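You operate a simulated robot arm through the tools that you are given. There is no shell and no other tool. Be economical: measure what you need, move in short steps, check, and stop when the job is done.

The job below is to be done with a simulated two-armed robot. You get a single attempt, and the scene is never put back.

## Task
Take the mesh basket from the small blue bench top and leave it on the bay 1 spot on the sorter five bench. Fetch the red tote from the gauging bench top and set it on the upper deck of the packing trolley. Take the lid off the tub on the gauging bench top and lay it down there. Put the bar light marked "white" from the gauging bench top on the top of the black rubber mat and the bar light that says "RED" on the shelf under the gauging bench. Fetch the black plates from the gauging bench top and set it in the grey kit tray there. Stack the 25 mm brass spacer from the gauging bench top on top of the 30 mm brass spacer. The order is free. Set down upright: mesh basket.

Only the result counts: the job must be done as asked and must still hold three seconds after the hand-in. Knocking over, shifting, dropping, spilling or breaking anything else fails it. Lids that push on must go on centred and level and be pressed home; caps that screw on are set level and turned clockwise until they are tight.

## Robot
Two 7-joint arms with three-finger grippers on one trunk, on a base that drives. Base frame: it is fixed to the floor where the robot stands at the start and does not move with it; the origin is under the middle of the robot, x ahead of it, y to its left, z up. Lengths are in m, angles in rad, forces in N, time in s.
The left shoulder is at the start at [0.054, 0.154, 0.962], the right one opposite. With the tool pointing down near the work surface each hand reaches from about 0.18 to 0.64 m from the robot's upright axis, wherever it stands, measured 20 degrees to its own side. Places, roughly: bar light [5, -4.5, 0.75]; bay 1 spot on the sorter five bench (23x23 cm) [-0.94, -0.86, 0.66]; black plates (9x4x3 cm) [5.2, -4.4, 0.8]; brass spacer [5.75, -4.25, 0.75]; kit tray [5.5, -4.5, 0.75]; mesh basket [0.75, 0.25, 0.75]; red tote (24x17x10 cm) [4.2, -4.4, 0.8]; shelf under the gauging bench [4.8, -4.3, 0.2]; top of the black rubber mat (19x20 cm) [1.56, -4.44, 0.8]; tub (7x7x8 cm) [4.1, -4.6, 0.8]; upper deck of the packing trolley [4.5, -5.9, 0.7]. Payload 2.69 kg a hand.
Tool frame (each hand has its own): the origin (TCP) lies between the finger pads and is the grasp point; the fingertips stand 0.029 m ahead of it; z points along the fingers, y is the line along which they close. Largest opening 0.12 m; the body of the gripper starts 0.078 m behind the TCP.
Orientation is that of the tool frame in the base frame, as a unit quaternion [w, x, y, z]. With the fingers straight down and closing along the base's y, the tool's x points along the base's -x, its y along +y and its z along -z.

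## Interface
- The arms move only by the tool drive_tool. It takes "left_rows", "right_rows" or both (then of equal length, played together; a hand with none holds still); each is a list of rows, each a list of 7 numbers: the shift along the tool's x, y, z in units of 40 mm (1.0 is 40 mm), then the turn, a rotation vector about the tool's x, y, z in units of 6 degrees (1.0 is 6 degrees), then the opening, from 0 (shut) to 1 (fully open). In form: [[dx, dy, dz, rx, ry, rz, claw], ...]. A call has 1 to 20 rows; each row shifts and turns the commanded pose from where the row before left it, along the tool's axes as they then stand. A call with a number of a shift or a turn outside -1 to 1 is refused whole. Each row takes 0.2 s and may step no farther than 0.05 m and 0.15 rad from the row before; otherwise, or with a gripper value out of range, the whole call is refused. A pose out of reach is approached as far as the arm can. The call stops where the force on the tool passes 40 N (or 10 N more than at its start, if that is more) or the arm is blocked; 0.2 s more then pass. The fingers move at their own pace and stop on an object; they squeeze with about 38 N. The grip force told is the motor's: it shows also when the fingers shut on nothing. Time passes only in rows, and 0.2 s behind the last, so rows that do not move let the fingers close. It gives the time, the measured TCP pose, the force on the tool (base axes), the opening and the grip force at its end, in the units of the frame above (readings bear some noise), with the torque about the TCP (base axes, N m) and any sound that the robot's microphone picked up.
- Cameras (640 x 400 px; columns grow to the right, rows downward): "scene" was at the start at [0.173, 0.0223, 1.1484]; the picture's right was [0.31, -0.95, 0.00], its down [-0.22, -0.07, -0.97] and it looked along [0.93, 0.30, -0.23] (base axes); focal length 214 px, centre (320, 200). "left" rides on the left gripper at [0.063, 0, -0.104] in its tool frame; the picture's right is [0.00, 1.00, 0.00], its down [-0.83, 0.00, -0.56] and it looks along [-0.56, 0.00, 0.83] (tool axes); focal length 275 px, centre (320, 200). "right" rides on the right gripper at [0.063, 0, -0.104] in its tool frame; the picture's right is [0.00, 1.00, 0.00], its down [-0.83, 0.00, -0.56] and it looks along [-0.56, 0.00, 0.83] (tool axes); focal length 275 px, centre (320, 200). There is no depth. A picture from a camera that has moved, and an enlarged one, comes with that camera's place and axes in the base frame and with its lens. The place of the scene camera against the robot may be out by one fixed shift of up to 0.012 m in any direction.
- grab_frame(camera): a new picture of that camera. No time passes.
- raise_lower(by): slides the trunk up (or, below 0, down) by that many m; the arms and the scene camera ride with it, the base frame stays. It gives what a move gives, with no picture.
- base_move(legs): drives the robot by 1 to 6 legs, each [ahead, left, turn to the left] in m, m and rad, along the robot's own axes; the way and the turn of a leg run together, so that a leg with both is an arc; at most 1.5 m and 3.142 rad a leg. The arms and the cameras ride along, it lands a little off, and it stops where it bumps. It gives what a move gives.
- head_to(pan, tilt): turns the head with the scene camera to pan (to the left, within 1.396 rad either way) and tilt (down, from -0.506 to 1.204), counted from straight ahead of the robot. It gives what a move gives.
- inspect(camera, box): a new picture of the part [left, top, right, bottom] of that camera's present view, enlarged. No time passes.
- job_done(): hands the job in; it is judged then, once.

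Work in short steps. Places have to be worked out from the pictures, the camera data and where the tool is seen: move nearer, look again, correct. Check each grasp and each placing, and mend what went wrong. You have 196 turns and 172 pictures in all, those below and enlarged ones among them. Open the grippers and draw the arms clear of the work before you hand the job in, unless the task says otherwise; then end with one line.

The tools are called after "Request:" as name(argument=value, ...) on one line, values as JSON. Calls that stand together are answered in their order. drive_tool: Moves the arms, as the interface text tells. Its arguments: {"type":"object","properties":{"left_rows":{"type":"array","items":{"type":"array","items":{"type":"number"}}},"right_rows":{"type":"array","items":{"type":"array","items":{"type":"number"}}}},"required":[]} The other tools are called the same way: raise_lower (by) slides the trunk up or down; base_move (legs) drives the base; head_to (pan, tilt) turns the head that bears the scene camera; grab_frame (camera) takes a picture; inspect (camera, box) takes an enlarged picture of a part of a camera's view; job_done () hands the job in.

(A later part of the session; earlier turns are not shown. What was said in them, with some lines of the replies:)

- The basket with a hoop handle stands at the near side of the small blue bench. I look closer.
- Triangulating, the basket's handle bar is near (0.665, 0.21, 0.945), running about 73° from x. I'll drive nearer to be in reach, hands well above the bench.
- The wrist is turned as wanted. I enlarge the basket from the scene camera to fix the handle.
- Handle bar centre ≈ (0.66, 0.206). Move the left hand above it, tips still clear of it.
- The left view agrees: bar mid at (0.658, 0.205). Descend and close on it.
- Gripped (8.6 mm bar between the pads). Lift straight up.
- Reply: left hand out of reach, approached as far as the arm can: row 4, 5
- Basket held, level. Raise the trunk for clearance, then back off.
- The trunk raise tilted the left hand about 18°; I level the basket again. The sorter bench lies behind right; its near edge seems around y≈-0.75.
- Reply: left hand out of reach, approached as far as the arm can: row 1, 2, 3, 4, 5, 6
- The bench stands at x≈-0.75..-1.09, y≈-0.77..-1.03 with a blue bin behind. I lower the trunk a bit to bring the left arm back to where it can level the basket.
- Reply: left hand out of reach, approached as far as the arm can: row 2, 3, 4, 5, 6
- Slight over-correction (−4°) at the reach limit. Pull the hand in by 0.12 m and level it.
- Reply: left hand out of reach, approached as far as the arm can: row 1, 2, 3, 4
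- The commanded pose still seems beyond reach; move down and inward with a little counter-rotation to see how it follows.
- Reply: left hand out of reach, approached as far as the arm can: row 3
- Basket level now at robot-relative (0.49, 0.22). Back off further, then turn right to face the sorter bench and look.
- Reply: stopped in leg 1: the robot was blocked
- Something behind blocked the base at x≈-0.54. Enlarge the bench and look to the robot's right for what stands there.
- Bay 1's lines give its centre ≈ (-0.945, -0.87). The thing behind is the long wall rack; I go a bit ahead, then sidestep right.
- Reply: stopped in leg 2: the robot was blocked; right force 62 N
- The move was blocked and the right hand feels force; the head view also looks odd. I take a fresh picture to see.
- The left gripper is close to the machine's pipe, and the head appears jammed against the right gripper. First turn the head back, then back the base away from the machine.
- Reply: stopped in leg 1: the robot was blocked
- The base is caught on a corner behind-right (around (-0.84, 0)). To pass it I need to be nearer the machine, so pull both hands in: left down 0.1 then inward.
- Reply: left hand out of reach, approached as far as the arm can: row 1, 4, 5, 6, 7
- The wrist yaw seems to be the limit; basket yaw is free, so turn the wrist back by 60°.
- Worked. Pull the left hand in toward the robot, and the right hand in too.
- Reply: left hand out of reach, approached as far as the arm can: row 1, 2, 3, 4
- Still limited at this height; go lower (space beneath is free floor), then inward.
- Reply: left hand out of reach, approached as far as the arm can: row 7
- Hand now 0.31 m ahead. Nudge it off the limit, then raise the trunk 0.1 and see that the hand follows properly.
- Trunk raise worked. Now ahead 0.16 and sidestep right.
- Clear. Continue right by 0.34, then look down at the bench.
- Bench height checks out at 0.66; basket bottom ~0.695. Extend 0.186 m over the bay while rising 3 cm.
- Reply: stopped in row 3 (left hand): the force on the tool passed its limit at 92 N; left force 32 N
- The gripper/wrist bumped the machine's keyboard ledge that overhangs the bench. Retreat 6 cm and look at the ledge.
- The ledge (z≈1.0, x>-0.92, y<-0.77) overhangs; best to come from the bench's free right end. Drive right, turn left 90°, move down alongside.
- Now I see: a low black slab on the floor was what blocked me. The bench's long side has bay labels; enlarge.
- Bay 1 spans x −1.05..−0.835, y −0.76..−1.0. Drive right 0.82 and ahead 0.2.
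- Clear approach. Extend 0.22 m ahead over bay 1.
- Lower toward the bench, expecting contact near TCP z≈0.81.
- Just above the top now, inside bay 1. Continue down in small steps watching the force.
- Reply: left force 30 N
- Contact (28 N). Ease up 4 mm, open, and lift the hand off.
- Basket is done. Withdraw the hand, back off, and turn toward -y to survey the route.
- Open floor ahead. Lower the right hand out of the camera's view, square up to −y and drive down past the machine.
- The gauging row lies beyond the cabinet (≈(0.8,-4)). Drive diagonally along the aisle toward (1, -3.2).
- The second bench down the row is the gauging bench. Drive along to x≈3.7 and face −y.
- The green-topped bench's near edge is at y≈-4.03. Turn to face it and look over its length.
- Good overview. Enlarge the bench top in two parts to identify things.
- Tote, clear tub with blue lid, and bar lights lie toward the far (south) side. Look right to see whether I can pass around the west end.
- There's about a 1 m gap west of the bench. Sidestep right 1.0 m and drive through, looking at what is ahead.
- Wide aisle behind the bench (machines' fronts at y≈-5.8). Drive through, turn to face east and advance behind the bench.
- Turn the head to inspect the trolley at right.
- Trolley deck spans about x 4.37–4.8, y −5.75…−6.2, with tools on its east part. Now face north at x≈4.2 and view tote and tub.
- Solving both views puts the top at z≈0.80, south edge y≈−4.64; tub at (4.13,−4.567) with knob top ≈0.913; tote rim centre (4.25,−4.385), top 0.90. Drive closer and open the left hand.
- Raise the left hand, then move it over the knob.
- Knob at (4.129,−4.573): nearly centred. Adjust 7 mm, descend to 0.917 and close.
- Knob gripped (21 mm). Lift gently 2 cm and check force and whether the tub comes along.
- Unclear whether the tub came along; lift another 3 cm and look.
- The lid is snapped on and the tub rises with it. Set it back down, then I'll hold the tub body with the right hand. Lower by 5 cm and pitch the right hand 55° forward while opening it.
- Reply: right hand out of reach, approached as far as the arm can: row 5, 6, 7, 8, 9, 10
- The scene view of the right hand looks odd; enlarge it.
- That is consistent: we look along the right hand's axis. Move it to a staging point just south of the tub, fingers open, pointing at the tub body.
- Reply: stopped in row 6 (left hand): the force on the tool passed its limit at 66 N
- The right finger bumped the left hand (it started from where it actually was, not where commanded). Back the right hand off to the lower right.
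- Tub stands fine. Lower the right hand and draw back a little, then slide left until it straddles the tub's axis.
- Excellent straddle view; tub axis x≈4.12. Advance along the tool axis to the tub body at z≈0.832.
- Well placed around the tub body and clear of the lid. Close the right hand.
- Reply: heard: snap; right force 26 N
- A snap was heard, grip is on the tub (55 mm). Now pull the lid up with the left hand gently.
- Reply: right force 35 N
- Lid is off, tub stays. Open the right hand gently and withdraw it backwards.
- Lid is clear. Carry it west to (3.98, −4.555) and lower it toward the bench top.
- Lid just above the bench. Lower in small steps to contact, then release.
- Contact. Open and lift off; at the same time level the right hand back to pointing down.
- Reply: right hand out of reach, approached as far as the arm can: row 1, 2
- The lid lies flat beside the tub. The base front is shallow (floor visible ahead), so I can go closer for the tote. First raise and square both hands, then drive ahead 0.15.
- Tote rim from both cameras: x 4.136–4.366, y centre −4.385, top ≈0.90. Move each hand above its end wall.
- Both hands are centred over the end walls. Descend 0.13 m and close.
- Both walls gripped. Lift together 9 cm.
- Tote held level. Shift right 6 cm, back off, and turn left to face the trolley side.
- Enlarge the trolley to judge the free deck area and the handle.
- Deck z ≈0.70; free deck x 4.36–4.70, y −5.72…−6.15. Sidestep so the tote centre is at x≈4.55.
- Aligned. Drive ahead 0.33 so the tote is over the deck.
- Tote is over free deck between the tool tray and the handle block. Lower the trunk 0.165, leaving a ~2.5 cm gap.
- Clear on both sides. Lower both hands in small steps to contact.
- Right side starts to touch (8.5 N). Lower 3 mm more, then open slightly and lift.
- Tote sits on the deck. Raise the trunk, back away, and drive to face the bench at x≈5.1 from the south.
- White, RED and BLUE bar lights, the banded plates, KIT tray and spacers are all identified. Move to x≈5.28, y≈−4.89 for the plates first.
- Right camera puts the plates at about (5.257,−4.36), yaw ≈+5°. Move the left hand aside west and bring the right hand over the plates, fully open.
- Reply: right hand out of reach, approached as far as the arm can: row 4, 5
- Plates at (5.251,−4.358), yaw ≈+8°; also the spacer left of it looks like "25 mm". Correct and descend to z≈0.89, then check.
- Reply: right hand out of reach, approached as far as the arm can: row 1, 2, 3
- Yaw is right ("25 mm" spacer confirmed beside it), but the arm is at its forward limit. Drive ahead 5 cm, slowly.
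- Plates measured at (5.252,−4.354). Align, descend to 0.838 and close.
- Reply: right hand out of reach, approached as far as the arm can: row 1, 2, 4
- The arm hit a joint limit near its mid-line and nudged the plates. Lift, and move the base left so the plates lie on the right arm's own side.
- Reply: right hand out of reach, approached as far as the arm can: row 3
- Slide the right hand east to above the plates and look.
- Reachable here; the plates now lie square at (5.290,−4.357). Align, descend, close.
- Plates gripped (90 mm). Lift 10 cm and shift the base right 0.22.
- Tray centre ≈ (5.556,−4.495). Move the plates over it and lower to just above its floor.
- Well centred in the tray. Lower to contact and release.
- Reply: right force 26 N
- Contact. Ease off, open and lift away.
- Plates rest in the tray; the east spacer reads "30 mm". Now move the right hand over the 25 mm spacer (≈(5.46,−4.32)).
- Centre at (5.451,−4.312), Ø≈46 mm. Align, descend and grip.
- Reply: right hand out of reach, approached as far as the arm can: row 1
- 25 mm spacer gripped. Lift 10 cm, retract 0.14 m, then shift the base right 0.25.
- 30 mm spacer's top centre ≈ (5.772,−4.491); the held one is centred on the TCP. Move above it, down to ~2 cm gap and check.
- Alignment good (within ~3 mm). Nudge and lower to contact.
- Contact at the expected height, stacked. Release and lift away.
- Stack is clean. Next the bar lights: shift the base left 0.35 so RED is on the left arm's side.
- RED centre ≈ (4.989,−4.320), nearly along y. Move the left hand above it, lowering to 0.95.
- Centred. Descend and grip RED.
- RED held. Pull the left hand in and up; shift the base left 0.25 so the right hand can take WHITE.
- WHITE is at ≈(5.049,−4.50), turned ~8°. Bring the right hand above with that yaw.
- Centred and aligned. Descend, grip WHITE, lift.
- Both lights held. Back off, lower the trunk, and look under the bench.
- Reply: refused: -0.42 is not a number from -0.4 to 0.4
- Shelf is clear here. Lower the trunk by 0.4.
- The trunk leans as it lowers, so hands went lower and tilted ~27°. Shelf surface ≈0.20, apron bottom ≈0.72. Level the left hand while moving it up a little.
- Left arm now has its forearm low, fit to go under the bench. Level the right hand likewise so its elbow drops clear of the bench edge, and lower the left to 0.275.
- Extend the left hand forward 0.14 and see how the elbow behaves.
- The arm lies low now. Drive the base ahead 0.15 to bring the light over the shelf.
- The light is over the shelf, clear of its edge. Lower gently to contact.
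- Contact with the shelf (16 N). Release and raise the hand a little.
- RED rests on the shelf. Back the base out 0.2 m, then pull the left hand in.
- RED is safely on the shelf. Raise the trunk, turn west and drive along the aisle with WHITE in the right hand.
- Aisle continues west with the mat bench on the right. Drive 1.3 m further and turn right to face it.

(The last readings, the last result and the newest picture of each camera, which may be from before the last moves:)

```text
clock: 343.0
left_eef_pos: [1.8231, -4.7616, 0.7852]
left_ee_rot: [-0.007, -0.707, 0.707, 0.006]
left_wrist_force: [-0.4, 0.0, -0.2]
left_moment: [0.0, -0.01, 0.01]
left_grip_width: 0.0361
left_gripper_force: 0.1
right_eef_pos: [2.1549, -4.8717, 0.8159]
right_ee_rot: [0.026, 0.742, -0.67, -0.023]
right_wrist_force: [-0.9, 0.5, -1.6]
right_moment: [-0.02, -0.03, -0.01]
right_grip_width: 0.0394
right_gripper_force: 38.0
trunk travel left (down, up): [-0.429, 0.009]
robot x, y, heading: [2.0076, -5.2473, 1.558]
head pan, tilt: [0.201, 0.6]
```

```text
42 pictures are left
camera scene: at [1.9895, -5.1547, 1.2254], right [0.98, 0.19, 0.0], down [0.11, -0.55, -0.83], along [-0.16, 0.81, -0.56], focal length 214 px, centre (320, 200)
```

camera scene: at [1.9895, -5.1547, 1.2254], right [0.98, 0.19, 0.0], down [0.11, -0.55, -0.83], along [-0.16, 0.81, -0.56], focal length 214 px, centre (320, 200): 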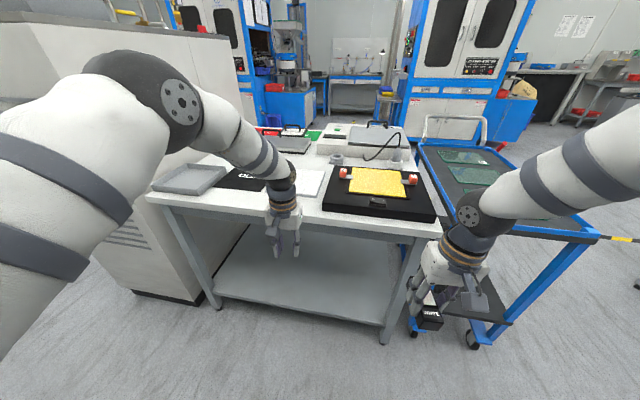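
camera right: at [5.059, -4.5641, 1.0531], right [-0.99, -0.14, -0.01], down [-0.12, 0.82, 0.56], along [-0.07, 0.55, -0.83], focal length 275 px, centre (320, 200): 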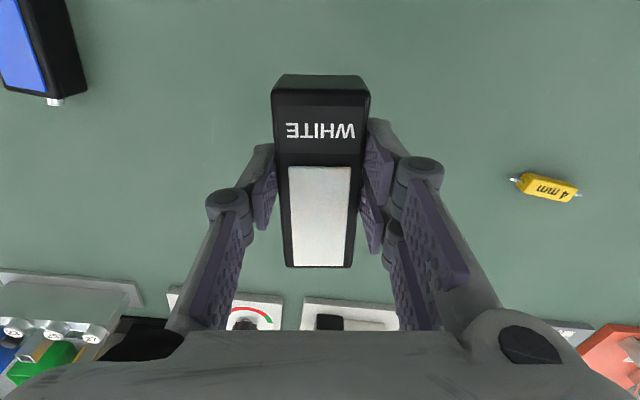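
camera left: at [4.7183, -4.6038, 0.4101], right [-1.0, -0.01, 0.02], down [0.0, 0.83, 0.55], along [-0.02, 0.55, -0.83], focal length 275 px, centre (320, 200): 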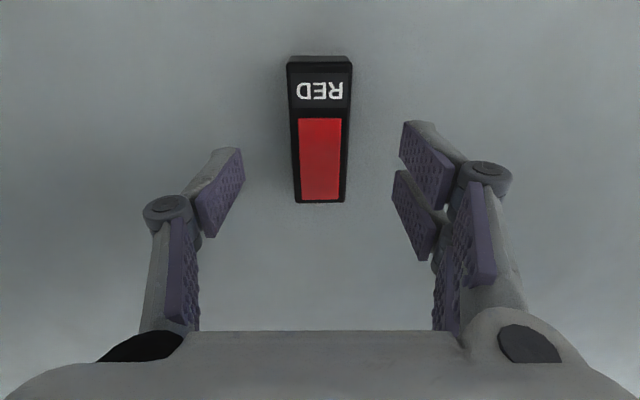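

The black mat with lettering at (240,180) matches (1.56,−4.44). Raise both hands first, and enlarge it.

Request:
drive_tool(left_rows=[[0, 0, -0.9, 0, 0, 0, 0.2], [0, 0, -0.9, 0, 0, 0, 0.2], [0, 0, -0.9, 0, 0, 0, 0.2], [0, 0, -0.9, 0, 0, 0, 0.2], [0, 0, -0.9, 0, 0, 0, 0.2]], right_rows=[[0, 0, -0.8, 0, -0.2, 0, 0.1], [0, 0, -0.8, 0, -0.2, 0, 0.1], [0, 0, -0.8, 0, -0.2, 0, 0.1], [0, 0, -0.8, 0, 0, 0, 0.1], [0, 0, -0.8, 0, 0, 0, 0.1]])

Request:
inspect(camera="scene", box=[140, 110, 440, 260])

```text
clock: 344.2
left_eef_pos: [1.8267, -4.7608, 0.9667]
left_ee_rot: [-0.006, -0.706, 0.708, 0.006]
left_wrist_force: [-0.1, -0.1, -0.3]
left_moment: [0.01, 0.01, 0.03]
left_grip_width: 0.024
left_gripper_force: 0.1
right_eef_pos: [2.1667, -4.8787, 0.9755]
right_ee_rot: [0.004, 0.742, -0.669, -0.048]
right_wrist_force: [-0.7, -0.7, -2.4]
right_moment: [0.01, 0.0, 0.01]
right_grip_width: 0.0393
right_gripper_force: 37.9
trunk travel left (down, up): [-0.429, 0.009]
robot x, y, heading: [2.0044, -5.2495, 1.562]
head pan, tilt: [0.201, 0.6]
```

```text
2.13 times, centred on (290, 185) of scene
camera zoom: at [1.9895, -5.1557, 1.2256], right [0.98, 0.19, 0.0], down [0.11, -0.55, -0.83], along [-0.16, 0.81, -0.56], focal length 458 px, centre (384, 232)
```

zoom: 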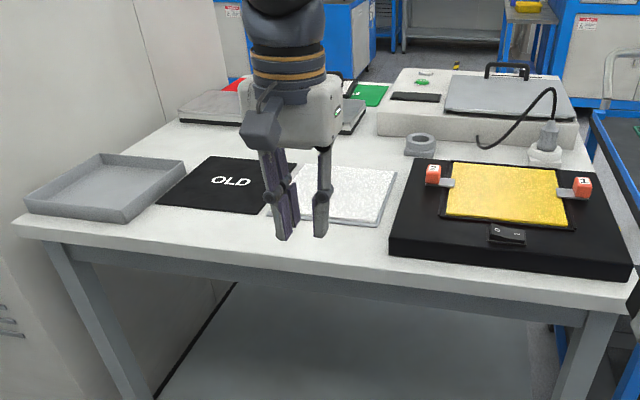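

The mat ("OLD") is at ≈(1.54,−4.44). Tuck the left hand in and down, then sidestep left 0.55 to bring the mat to the right arm's side.

Request:
drive_tool(left_rows=[[0, -0.3, 0.8, 0, 0, 0, 0.2], [0, -0.3, 0.8, 0, 0, 0, 0.2], [0.4, -0.3, 0.8, 0, 0, 0, 0.2], [0.7, 0, 0.8, 0, 0, 0, 0.2], [0.8, 0, 0.4, 0, 0, 0, 0.2], [0.8, 0, 0, 0, 0, 0, 0.2]])

Request:
base_move(legs=[[0, 0.53, 0]])

Request:
head_to(pan=0.0, tilt=0.7)

Request:
grab_frame(camera="scene")

```text
clock: 345.6
left_eef_pos: [1.8589, -4.8689, 0.8203]
left_ee_rot: [-0.008, -0.707, 0.707, 0.005]
left_wrist_force: [-0.3, -0.1, 0.8]
left_moment: [0.02, 0.01, 0.0]
left_grip_width: 0.0238
left_gripper_force: 0.1
right_eef_pos: [2.1673, -4.8772, 0.9765]
right_ee_rot: [0.004, 0.741, -0.67, -0.047]
right_wrist_force: [-0.1, -0.2, -2.5]
right_moment: [-0.05, -0.02, -0.02]
right_grip_width: 0.0396
right_gripper_force: 38.1
trunk travel left (down, up): [-0.429, 0.009]
robot x, y, heading: [2.0041, -5.2498, 1.556]
head pan, tilt: [0.201, 0.6]
```

```text
clock: 350.2
left_eef_pos: [1.3225, -4.8659, 0.821]
left_ee_rot: [0.007, 0.709, -0.706, -0.005]
left_wrist_force: [-0.2, -0.4, 0.2]
left_moment: [0.05, 0.01, 0.03]
left_grip_width: 0.0241
left_gripper_force: 0.0
right_eef_pos: [1.6299, -4.8735, 0.9754]
right_ee_rot: [0.005, 0.742, -0.669, -0.047]
right_wrist_force: [0.3, 0.1, -1.7]
right_moment: [-0.03, -0.05, 0.0]
right_grip_width: 0.0396
right_gripper_force: 38.3
trunk travel left (down, up): [-0.429, 0.009]
robot x, y, heading: [1.4733, -5.2459, 1.567]
head pan, tilt: [0.201, 0.6]
```

```text
clock: 351.0
left_eef_pos: [1.3218, -4.8651, 0.8212]
left_ee_rot: [0.006, 0.708, -0.706, -0.005]
left_wrist_force: [0.4, -0.2, -0.8]
left_moment: [-0.01, 0.04, 0.03]
left_grip_width: 0.024
left_gripper_force: 0.2
right_eef_pos: [1.6303, -4.873, 0.9752]
right_ee_rot: [0.004, 0.743, -0.668, -0.048]
right_wrist_force: [0.6, -0.9, -2.8]
right_moment: [-0.01, -0.03, 0.06]
right_grip_width: 0.0396
right_gripper_force: 38.2
trunk travel left (down, up): [-0.429, 0.009]
robot x, y, heading: [1.471, -5.2443, 1.565]
head pan, tilt: [0.0, 0.7]
```

```text
40 pictures are left
camera scene: at [1.471, -5.1526, 1.2168], right [1.0, -0.01, 0.0], down [0.0, -0.64, -0.77], along [0.0, 0.77, -0.64], focal length 214 px, centre (320, 200)
```

scene: 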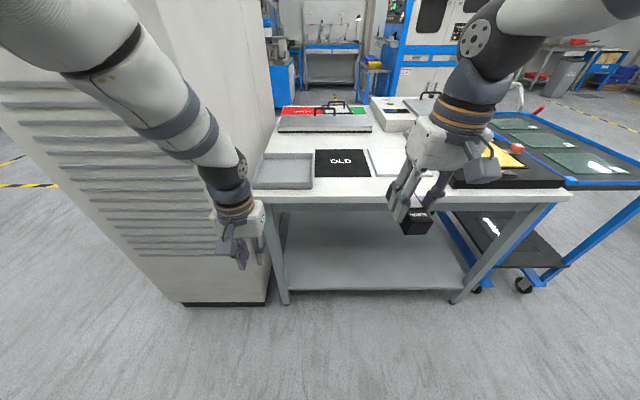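

Mat centre ≈(1.555,−4.44). Drive ahead 0.23 (left hand stays clear of the cabinet).

Request:
base_move(legs=[[0.23, 0.0, 0]])

Request:
grab_frame(camera="right")

Request:
grab_frame(camera="scene")

```text
clock: 352.6
left_eef_pos: [1.3213, -4.6632, 0.8189]
left_ee_rot: [0.016, 0.709, -0.705, 0.002]
left_wrist_force: [-0.5, -0.2, 0.5]
left_moment: [0.0, -0.01, 0.03]
left_grip_width: 0.024
left_gripper_force: 0.1
right_eef_pos: [1.6311, -4.6641, 0.9747]
right_ee_rot: [0.006, 0.743, -0.668, -0.046]
right_wrist_force: [-0.2, 0.0, -2.6]
right_moment: [0.0, 0.02, 0.06]
right_grip_width: 0.0392
right_gripper_force: 37.8
trunk travel left (down, up): [-0.429, 0.009]
robot x, y, heading: [1.4699, -5.0351, 1.566]
head pan, tilt: [0.0, 0.7]
stopped in leg 1: the force on the tool passed its limit at 59 N (the readings are from after the stop); the commanded pose is now the measured one
```

```text
39 pictures are left
camera right: at [1.6457, -4.7317, 1.0751], right [-0.99, -0.11, 0.07], down [-0.05, 0.8, 0.6], along [-0.12, 0.6, -0.79], focal length 275 px, centre (320, 200)
```

right: 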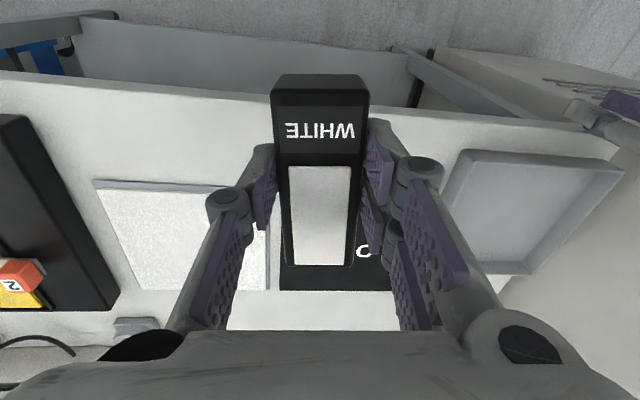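

```text
38 pictures are left
camera scene: at [1.4721, -4.9424, 1.2166], right [1.0, 0.0, 0.0], down [0.0, -0.64, -0.76], along [0.0, 0.76, -0.64], focal length 214 px, centre (320, 200)
```

scene: 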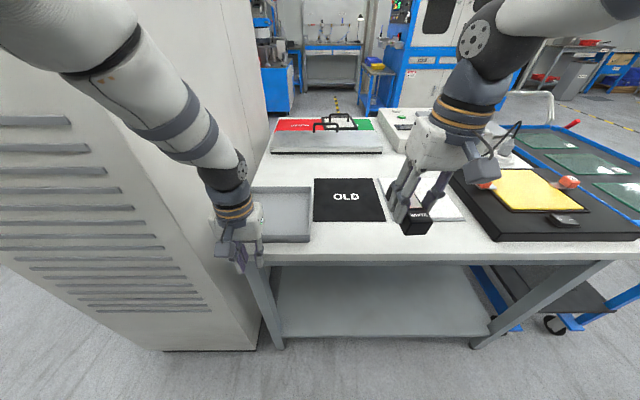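

The left fingertips met the bench edge. Back 4 cm, raise the left hand, and check nothing moved (the grey tray is still at its place).

Request:
base_move(legs=[[-0.04, 0.0, 0]])

Request:
drive_tool(left_rows=[[0, 0, -0.9, 0, 0, 0, 0.2], [0, 0, -0.9, 0, 0, 0, 0.2], [0, 0, -0.9, 0, 0, 0, 0.2], [0, 0, -0.9, 0, 0, 0, 0.2]])

Request:
inspect(camera="scene", box=[180, 120, 480, 290])

```text
clock: 353.5
left_eef_pos: [1.3214, -4.7034, 0.8194]
left_ee_rot: [0.016, 0.708, -0.706, 0.001]
left_wrist_force: [0.8, -0.2, -0.1]
left_moment: [0.04, -0.02, -0.01]
left_grip_width: 0.0239
left_gripper_force: 0.1
right_eef_pos: [1.6302, -4.7052, 0.9758]
right_ee_rot: [0.005, 0.743, -0.668, -0.046]
right_wrist_force: [0.6, 0.0, -2.1]
right_moment: [0.01, -0.02, 0.04]
right_grip_width: 0.0395
right_gripper_force: 37.9
trunk travel left (down, up): [-0.429, 0.009]
robot x, y, heading: [1.4699, -5.0722, 1.569]
head pan, tilt: [0.0, 0.7]
```

```text
clock: 354.5
left_eef_pos: [1.3255, -4.6998, 0.9646]
left_ee_rot: [0.017, 0.708, -0.706, 0.002]
left_wrist_force: [-0.2, 0.5, 0.0]
left_moment: [0.06, -0.04, -0.01]
left_grip_width: 0.0237
left_gripper_force: 0.1
right_eef_pos: [1.6305, -4.7028, 0.9752]
right_ee_rot: [0.005, 0.742, -0.668, -0.047]
right_wrist_force: [-0.2, 0.0, -2.5]
right_moment: [0.01, 0.02, -0.02]
right_grip_width: 0.0394
right_gripper_force: 37.9
trunk travel left (down, up): [-0.429, 0.009]
robot x, y, heading: [1.4705, -5.0749, 1.567]
head pan, tilt: [0.0, 0.7]
```

```text
2.13 times, centred on (330, 205) of scene
camera zoom: at [1.4719, -4.9829, 1.2168], right [1.0, -0.01, 0.0], down [0.0, -0.64, -0.77], along [0.0, 0.77, -0.64], focal length 458 px, centre (299, 189)
```

zoom: 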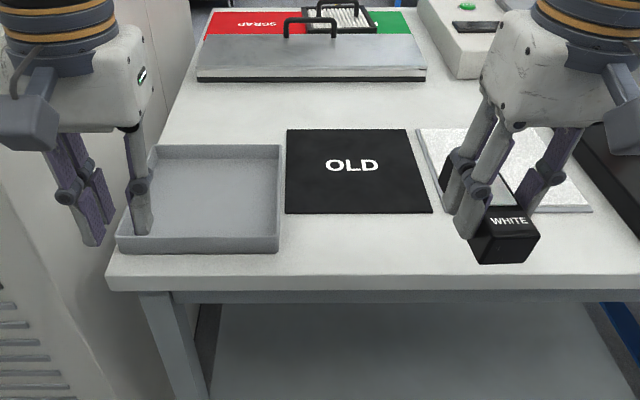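

Tray unmoved; mat centre (1.552,−4.437). Advance 7 cm, then carry WHITE over the mat while levelling the hand.

Request:
base_move(legs=[[0.065, 0.0, 0]])

Request:
drive_tool(right_rows=[[-0.95, 0.29, 0, 0.13, 0.12, 0, 0.1], [-0.95, 0.29, 0, 0.13, 0.12, 0, 0.1], [-0.95, 0.29, 0, 0.13, 0.12, 0, 0.1], [-0.95, 0.29, 0, 0.13, 0.12, 0, 0.1], [-0.95, 0.29, 0, 0.13, 0.12, 0, 0.1], [0, 0, 0, 0, 0, 0, 0.1]])

Request:
inspect(camera="scene", box=[180, 120, 480, 290])

```text
clock: 355.5
left_eef_pos: [1.3262, -4.633, 0.9631]
left_ee_rot: [0.017, 0.709, -0.705, 0.002]
left_wrist_force: [0.7, 0.4, 0.9]
left_moment: [0.0, 0.0, 0.02]
left_grip_width: 0.0243
left_gripper_force: 0.1
right_eef_pos: [1.6306, -4.6383, 0.9762]
right_ee_rot: [0.005, 0.742, -0.669, -0.046]
right_wrist_force: [0.5, 1.0, -3.2]
right_moment: [-0.08, -0.01, -0.02]
right_grip_width: 0.0396
right_gripper_force: 37.7
trunk travel left (down, up): [-0.429, 0.009]
robot x, y, heading: [1.4745, -5.0127, 1.567]
head pan, tilt: [0.0, 0.7]
```

```text
clock: 356.9
left_eef_pos: [1.3268, -4.6349, 0.9643]
left_ee_rot: [0.016, 0.708, -0.706, 0.001]
left_wrist_force: [-0.1, -1.3, 0.5]
left_moment: [0.0, 0.0, 0.01]
left_grip_width: 0.0239
left_gripper_force: 0.1
right_eef_pos: [1.5581, -4.4722, 0.9837]
right_ee_rot: [0.001, 0.743, -0.669, -0.002]
right_wrist_force: [0.7, 0.1, -2.7]
right_moment: [-0.03, 0.03, -0.03]
right_grip_width: 0.0394
right_gripper_force: 37.7
right hand out of reach, approached as far as the arm can: row 5
trunk travel left (down, up): [-0.429, 0.009]
robot x, y, heading: [1.468, -5.0102, 1.567]
head pan, tilt: [0.0, 0.7]
```

```text
2.13 times, centred on (330, 205) of scene
camera zoom: at [1.4722, -4.9181, 1.2169], right [1.0, -0.01, 0.0], down [0.0, -0.64, -0.77], along [0.0, 0.77, -0.64], focal length 458 px, centre (299, 189)
```

zoom: 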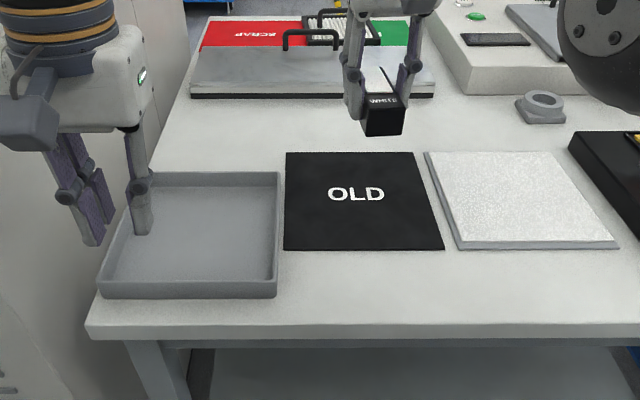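

Level and over the mat. Descend 0.115 while moving 2.5 cm further in.

Request:
drive_tool(right_rows=[[0, 0, 0.7, 0, 0, 0, 0.1], [-0.15, 0.03, 0.7, 0, 0, 0, 0.1], [-0.25, 0.03, 0.6, 0, 0, 0, 0.1], [-0.25, 0.03, 0.5, 0, 0, 0, 0.1], [0, 0, 0.4, 0, 0, 0, 0.1], [0, 0, 0, 0, 0, 0, 0.1]])

Request:
inspect(camera="scene", box=[240, 120, 440, 270])

```text
clock: 358.3
left_eef_pos: [1.3251, -4.6351, 0.9636]
left_ee_rot: [0.016, 0.709, -0.705, 0.002]
left_wrist_force: [0.5, 0.0, -0.7]
left_moment: [0.04, -0.02, 0.03]
left_grip_width: 0.0239
left_gripper_force: 0.0
right_eef_pos: [1.5531, -4.4588, 0.8668]
right_ee_rot: [0.0, 0.743, -0.669, 0.001]
right_wrist_force: [0.8, -0.2, -2.6]
right_moment: [0.03, -0.05, 0.02]
right_grip_width: 0.0393
right_gripper_force: 37.5
right hand out of reach, approached as far as the arm can: row 4
trunk travel left (down, up): [-0.429, 0.009]
robot x, y, heading: [1.4731, -5.0107, 1.562]
head pan, tilt: [0.0, 0.7]
```

```text
2.67 times, centred on (340, 195) of scene
camera zoom: at [1.4722, -4.918, 1.2168], right [1.0, -0.01, 0.0], down [0.0, -0.64, -0.76], along [0.0, 0.76, -0.64], focal length 572 px, centre (267, 213)
```

zoom: 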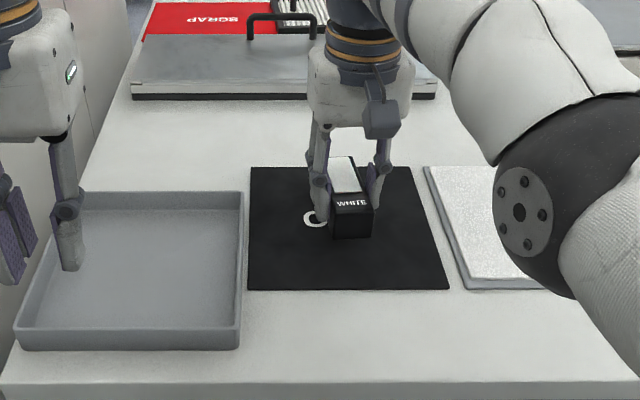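

Right over the middle of the mat, ~2 cm up. Lower to contact.

Request:
drive_tool(right_rows=[[0, 0, 0.2, 0, 0, 0, 0.1], [0, 0, 0.12, 0, 0, 0, 0.1], [0, 0, 0.1, 0, 0, 0, 0.1], [0, 0, 0, 0, 0, 0, 0.1]])

```text
clock: 359.3
left_eef_pos: [1.3249, -4.6347, 0.9636]
left_ee_rot: [0.015, 0.708, -0.706, 0.001]
left_wrist_force: [0.5, 0.1, 0.8]
left_moment: [0.01, 0.03, -0.05]
left_grip_width: 0.0242
left_gripper_force: 0.0
right_eef_pos: [1.5539, -4.4587, 0.8493]
right_ee_rot: [0.002, 0.744, -0.668, 0.001]
right_wrist_force: [0.9, -0.1, -3.0]
right_moment: [-0.02, -0.02, 0.01]
right_grip_width: 0.0397
right_gripper_force: 38.5
trunk travel left (down, up): [-0.429, 0.009]
robot x, y, heading: [1.4704, -5.0101, 1.57]
head pan, tilt: [0.0, 0.7]
```

Request:
drive_tool(right_rows=[[0, 0, 0.1, 0, 0, 0, 0.1], [0, 0, 0.08, 0, 0, 0, 0.1], [0, 0, 0, 0, 0, 0, 0.1]])

```text
clock: 360.1
left_eef_pos: [1.3249, -4.6355, 0.9652]
left_ee_rot: [0.016, 0.709, -0.705, 0.001]
left_wrist_force: [0.5, 0.8, 0.3]
left_moment: [0.02, 0.0, -0.02]
left_grip_width: 0.0242
left_gripper_force: 0.0
right_eef_pos: [1.5526, -4.4578, 0.8452]
right_ee_rot: [-0.001, 0.743, -0.67, -0.001]
right_wrist_force: [0.3, -1.2, 12.3]
right_moment: [0.88, -0.21, 0.0]
right_grip_width: 0.0395
right_gripper_force: 38.4
trunk travel left (down, up): [-0.429, 0.009]
robot x, y, heading: [1.4668, -5.011, 1.566]
head pan, tilt: [0.0, 0.7]
```

Contact (12 N). Release and lift the right hand.

Request:
drive_tool(right_rows=[[0, 0, -0.03, 0, 0, 0, 0.1], [0, 0, 0, 0, 0, 0, 0.4], [0, 0, 0, 0, 0, 0, 0.6], [0, 0, 0, 0, 0, 0, 0.65], [0, 0, -0.6, 0, 0, 0, 0.65], [0, 0, -0.8, 0, 0, 0, 0.65], [0, 0, -0.8, 0, 0, 0, 0.65]])

Request:
inspect(camera="scene", box=[240, 120, 440, 270])

Request:
grab_frame(camera="right")

```text
clock: 361.7
left_eef_pos: [1.3247, -4.6354, 0.9646]
left_ee_rot: [0.016, 0.709, -0.705, 0.001]
left_wrist_force: [-0.6, -1.0, 0.0]
left_moment: [0.02, 0.02, -0.02]
left_grip_width: 0.0242
left_gripper_force: 0.1
right_eef_pos: [1.5547, -4.4631, 0.9329]
right_ee_rot: [0.001, 0.743, -0.669, 0.0]
right_wrist_force: [-0.2, 0.2, 0.8]
right_moment: [0.03, -0.03, 0.02]
right_grip_width: 0.078
right_gripper_force: 0.0
trunk travel left (down, up): [-0.429, 0.009]
robot x, y, heading: [1.4683, -5.0099, 1.569]
head pan, tilt: [0.0, 0.7]
```

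```text
2.67 times, centred on (340, 195) of scene
camera zoom: at [1.4722, -4.9184, 1.2169], right [1.0, -0.01, 0.0], down [0.0, -0.64, -0.77], along [0.0, 0.77, -0.64], focal length 572 px, centre (267, 213)
```

zoom: 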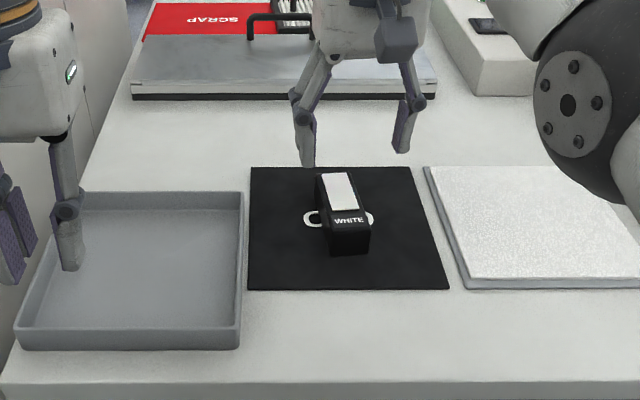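

```text
33 pictures are left
camera right: at [1.5621, -4.526, 1.0373], right [-0.99, -0.11, 0.0], down [-0.09, 0.83, 0.56], along [-0.06, 0.55, -0.83], focal length 275 px, centre (320, 200)
```

right: 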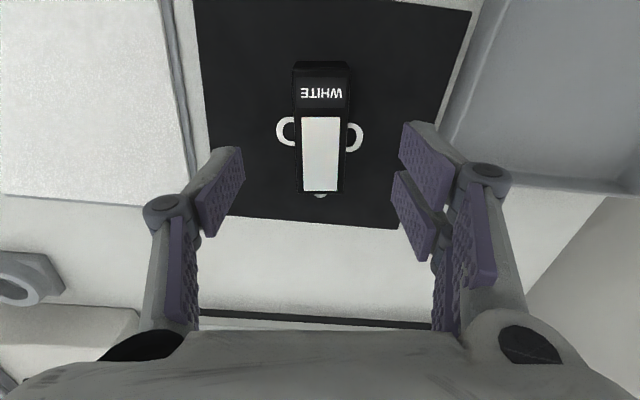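

WHITE lies on the mat; all items are placed. Open the grippers and back away from the bench.

Request:
base_move(legs=[[-0.3, 0, 0]])

Request:
drive_tool(left_rows=[[0, 0, 0, 0, 0, 0, 0.6], [0, 0, 0, 0, 0, 0, 0.8], [0, 0, 0, 0, 0, 0, 0.8]], right_rows=[[0, 0, 0, 0, 0, 0, 0.8], [0, 0, 0, 0, 0, 0, 0.8], [0, 0, 0, 0, 0, 0, 0.8]])

Request:
grab_frame(camera="scene")

```text
clock: 363.8
left_eef_pos: [1.3232, -4.9383, 0.964]
left_ee_rot: [0.017, 0.709, -0.705, 0.002]
left_wrist_force: [0.9, -1.0, 0.3]
left_moment: [0.02, -0.03, -0.02]
left_grip_width: 0.0242
left_gripper_force: 0.1
right_eef_pos: [1.5527, -4.7649, 0.9316]
right_ee_rot: [0.001, 0.743, -0.669, 0.0]
right_wrist_force: [-0.3, 1.3, 0.6]
right_moment: [0.04, 0.0, 0.02]
right_grip_width: 0.078
right_gripper_force: 0.1
trunk travel left (down, up): [-0.429, 0.009]
robot x, y, heading: [1.4683, -5.31, 1.565]
head pan, tilt: [0.0, 0.7]
```

```text
clock: 364.6
left_eef_pos: [1.3245, -4.9381, 0.9633]
left_ee_rot: [0.017, 0.71, -0.704, 0.001]
left_wrist_force: [-0.2, 0.5, -1.0]
left_moment: [-0.01, 0.01, 0.02]
left_grip_width: 0.0958
left_gripper_force: 0.1
right_eef_pos: [1.5529, -4.7637, 0.9334]
right_ee_rot: [0.0, 0.744, -0.669, -0.002]
right_wrist_force: [0.5, -0.5, 0.5]
right_moment: [0.03, 0.02, 0.03]
right_grip_width: 0.0959
right_gripper_force: 0.1
trunk travel left (down, up): [-0.429, 0.009]
robot x, y, heading: [1.47, -5.3132, 1.571]
head pan, tilt: [0.0, 0.7]
```

```text
32 pictures are left
camera scene: at [1.4707, -5.22, 1.2167], right [1.0, 0.0, 0.0], down [0.0, -0.64, -0.76], along [0.0, 0.76, -0.64], focal length 214 px, centre (320, 200)
```

scene: 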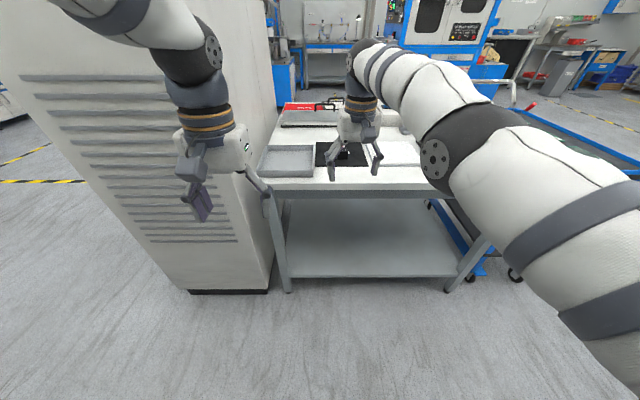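

Both hands are open and clear, and every placement was seen to hold. I hand the job in.

Request:
job_done()

```text
The job is handed in.
```

All seven placements are done and the job is handed in; along the way the arms bumped the sorter's keyboard ledge and the mat bench edge, with nothing seen to move.
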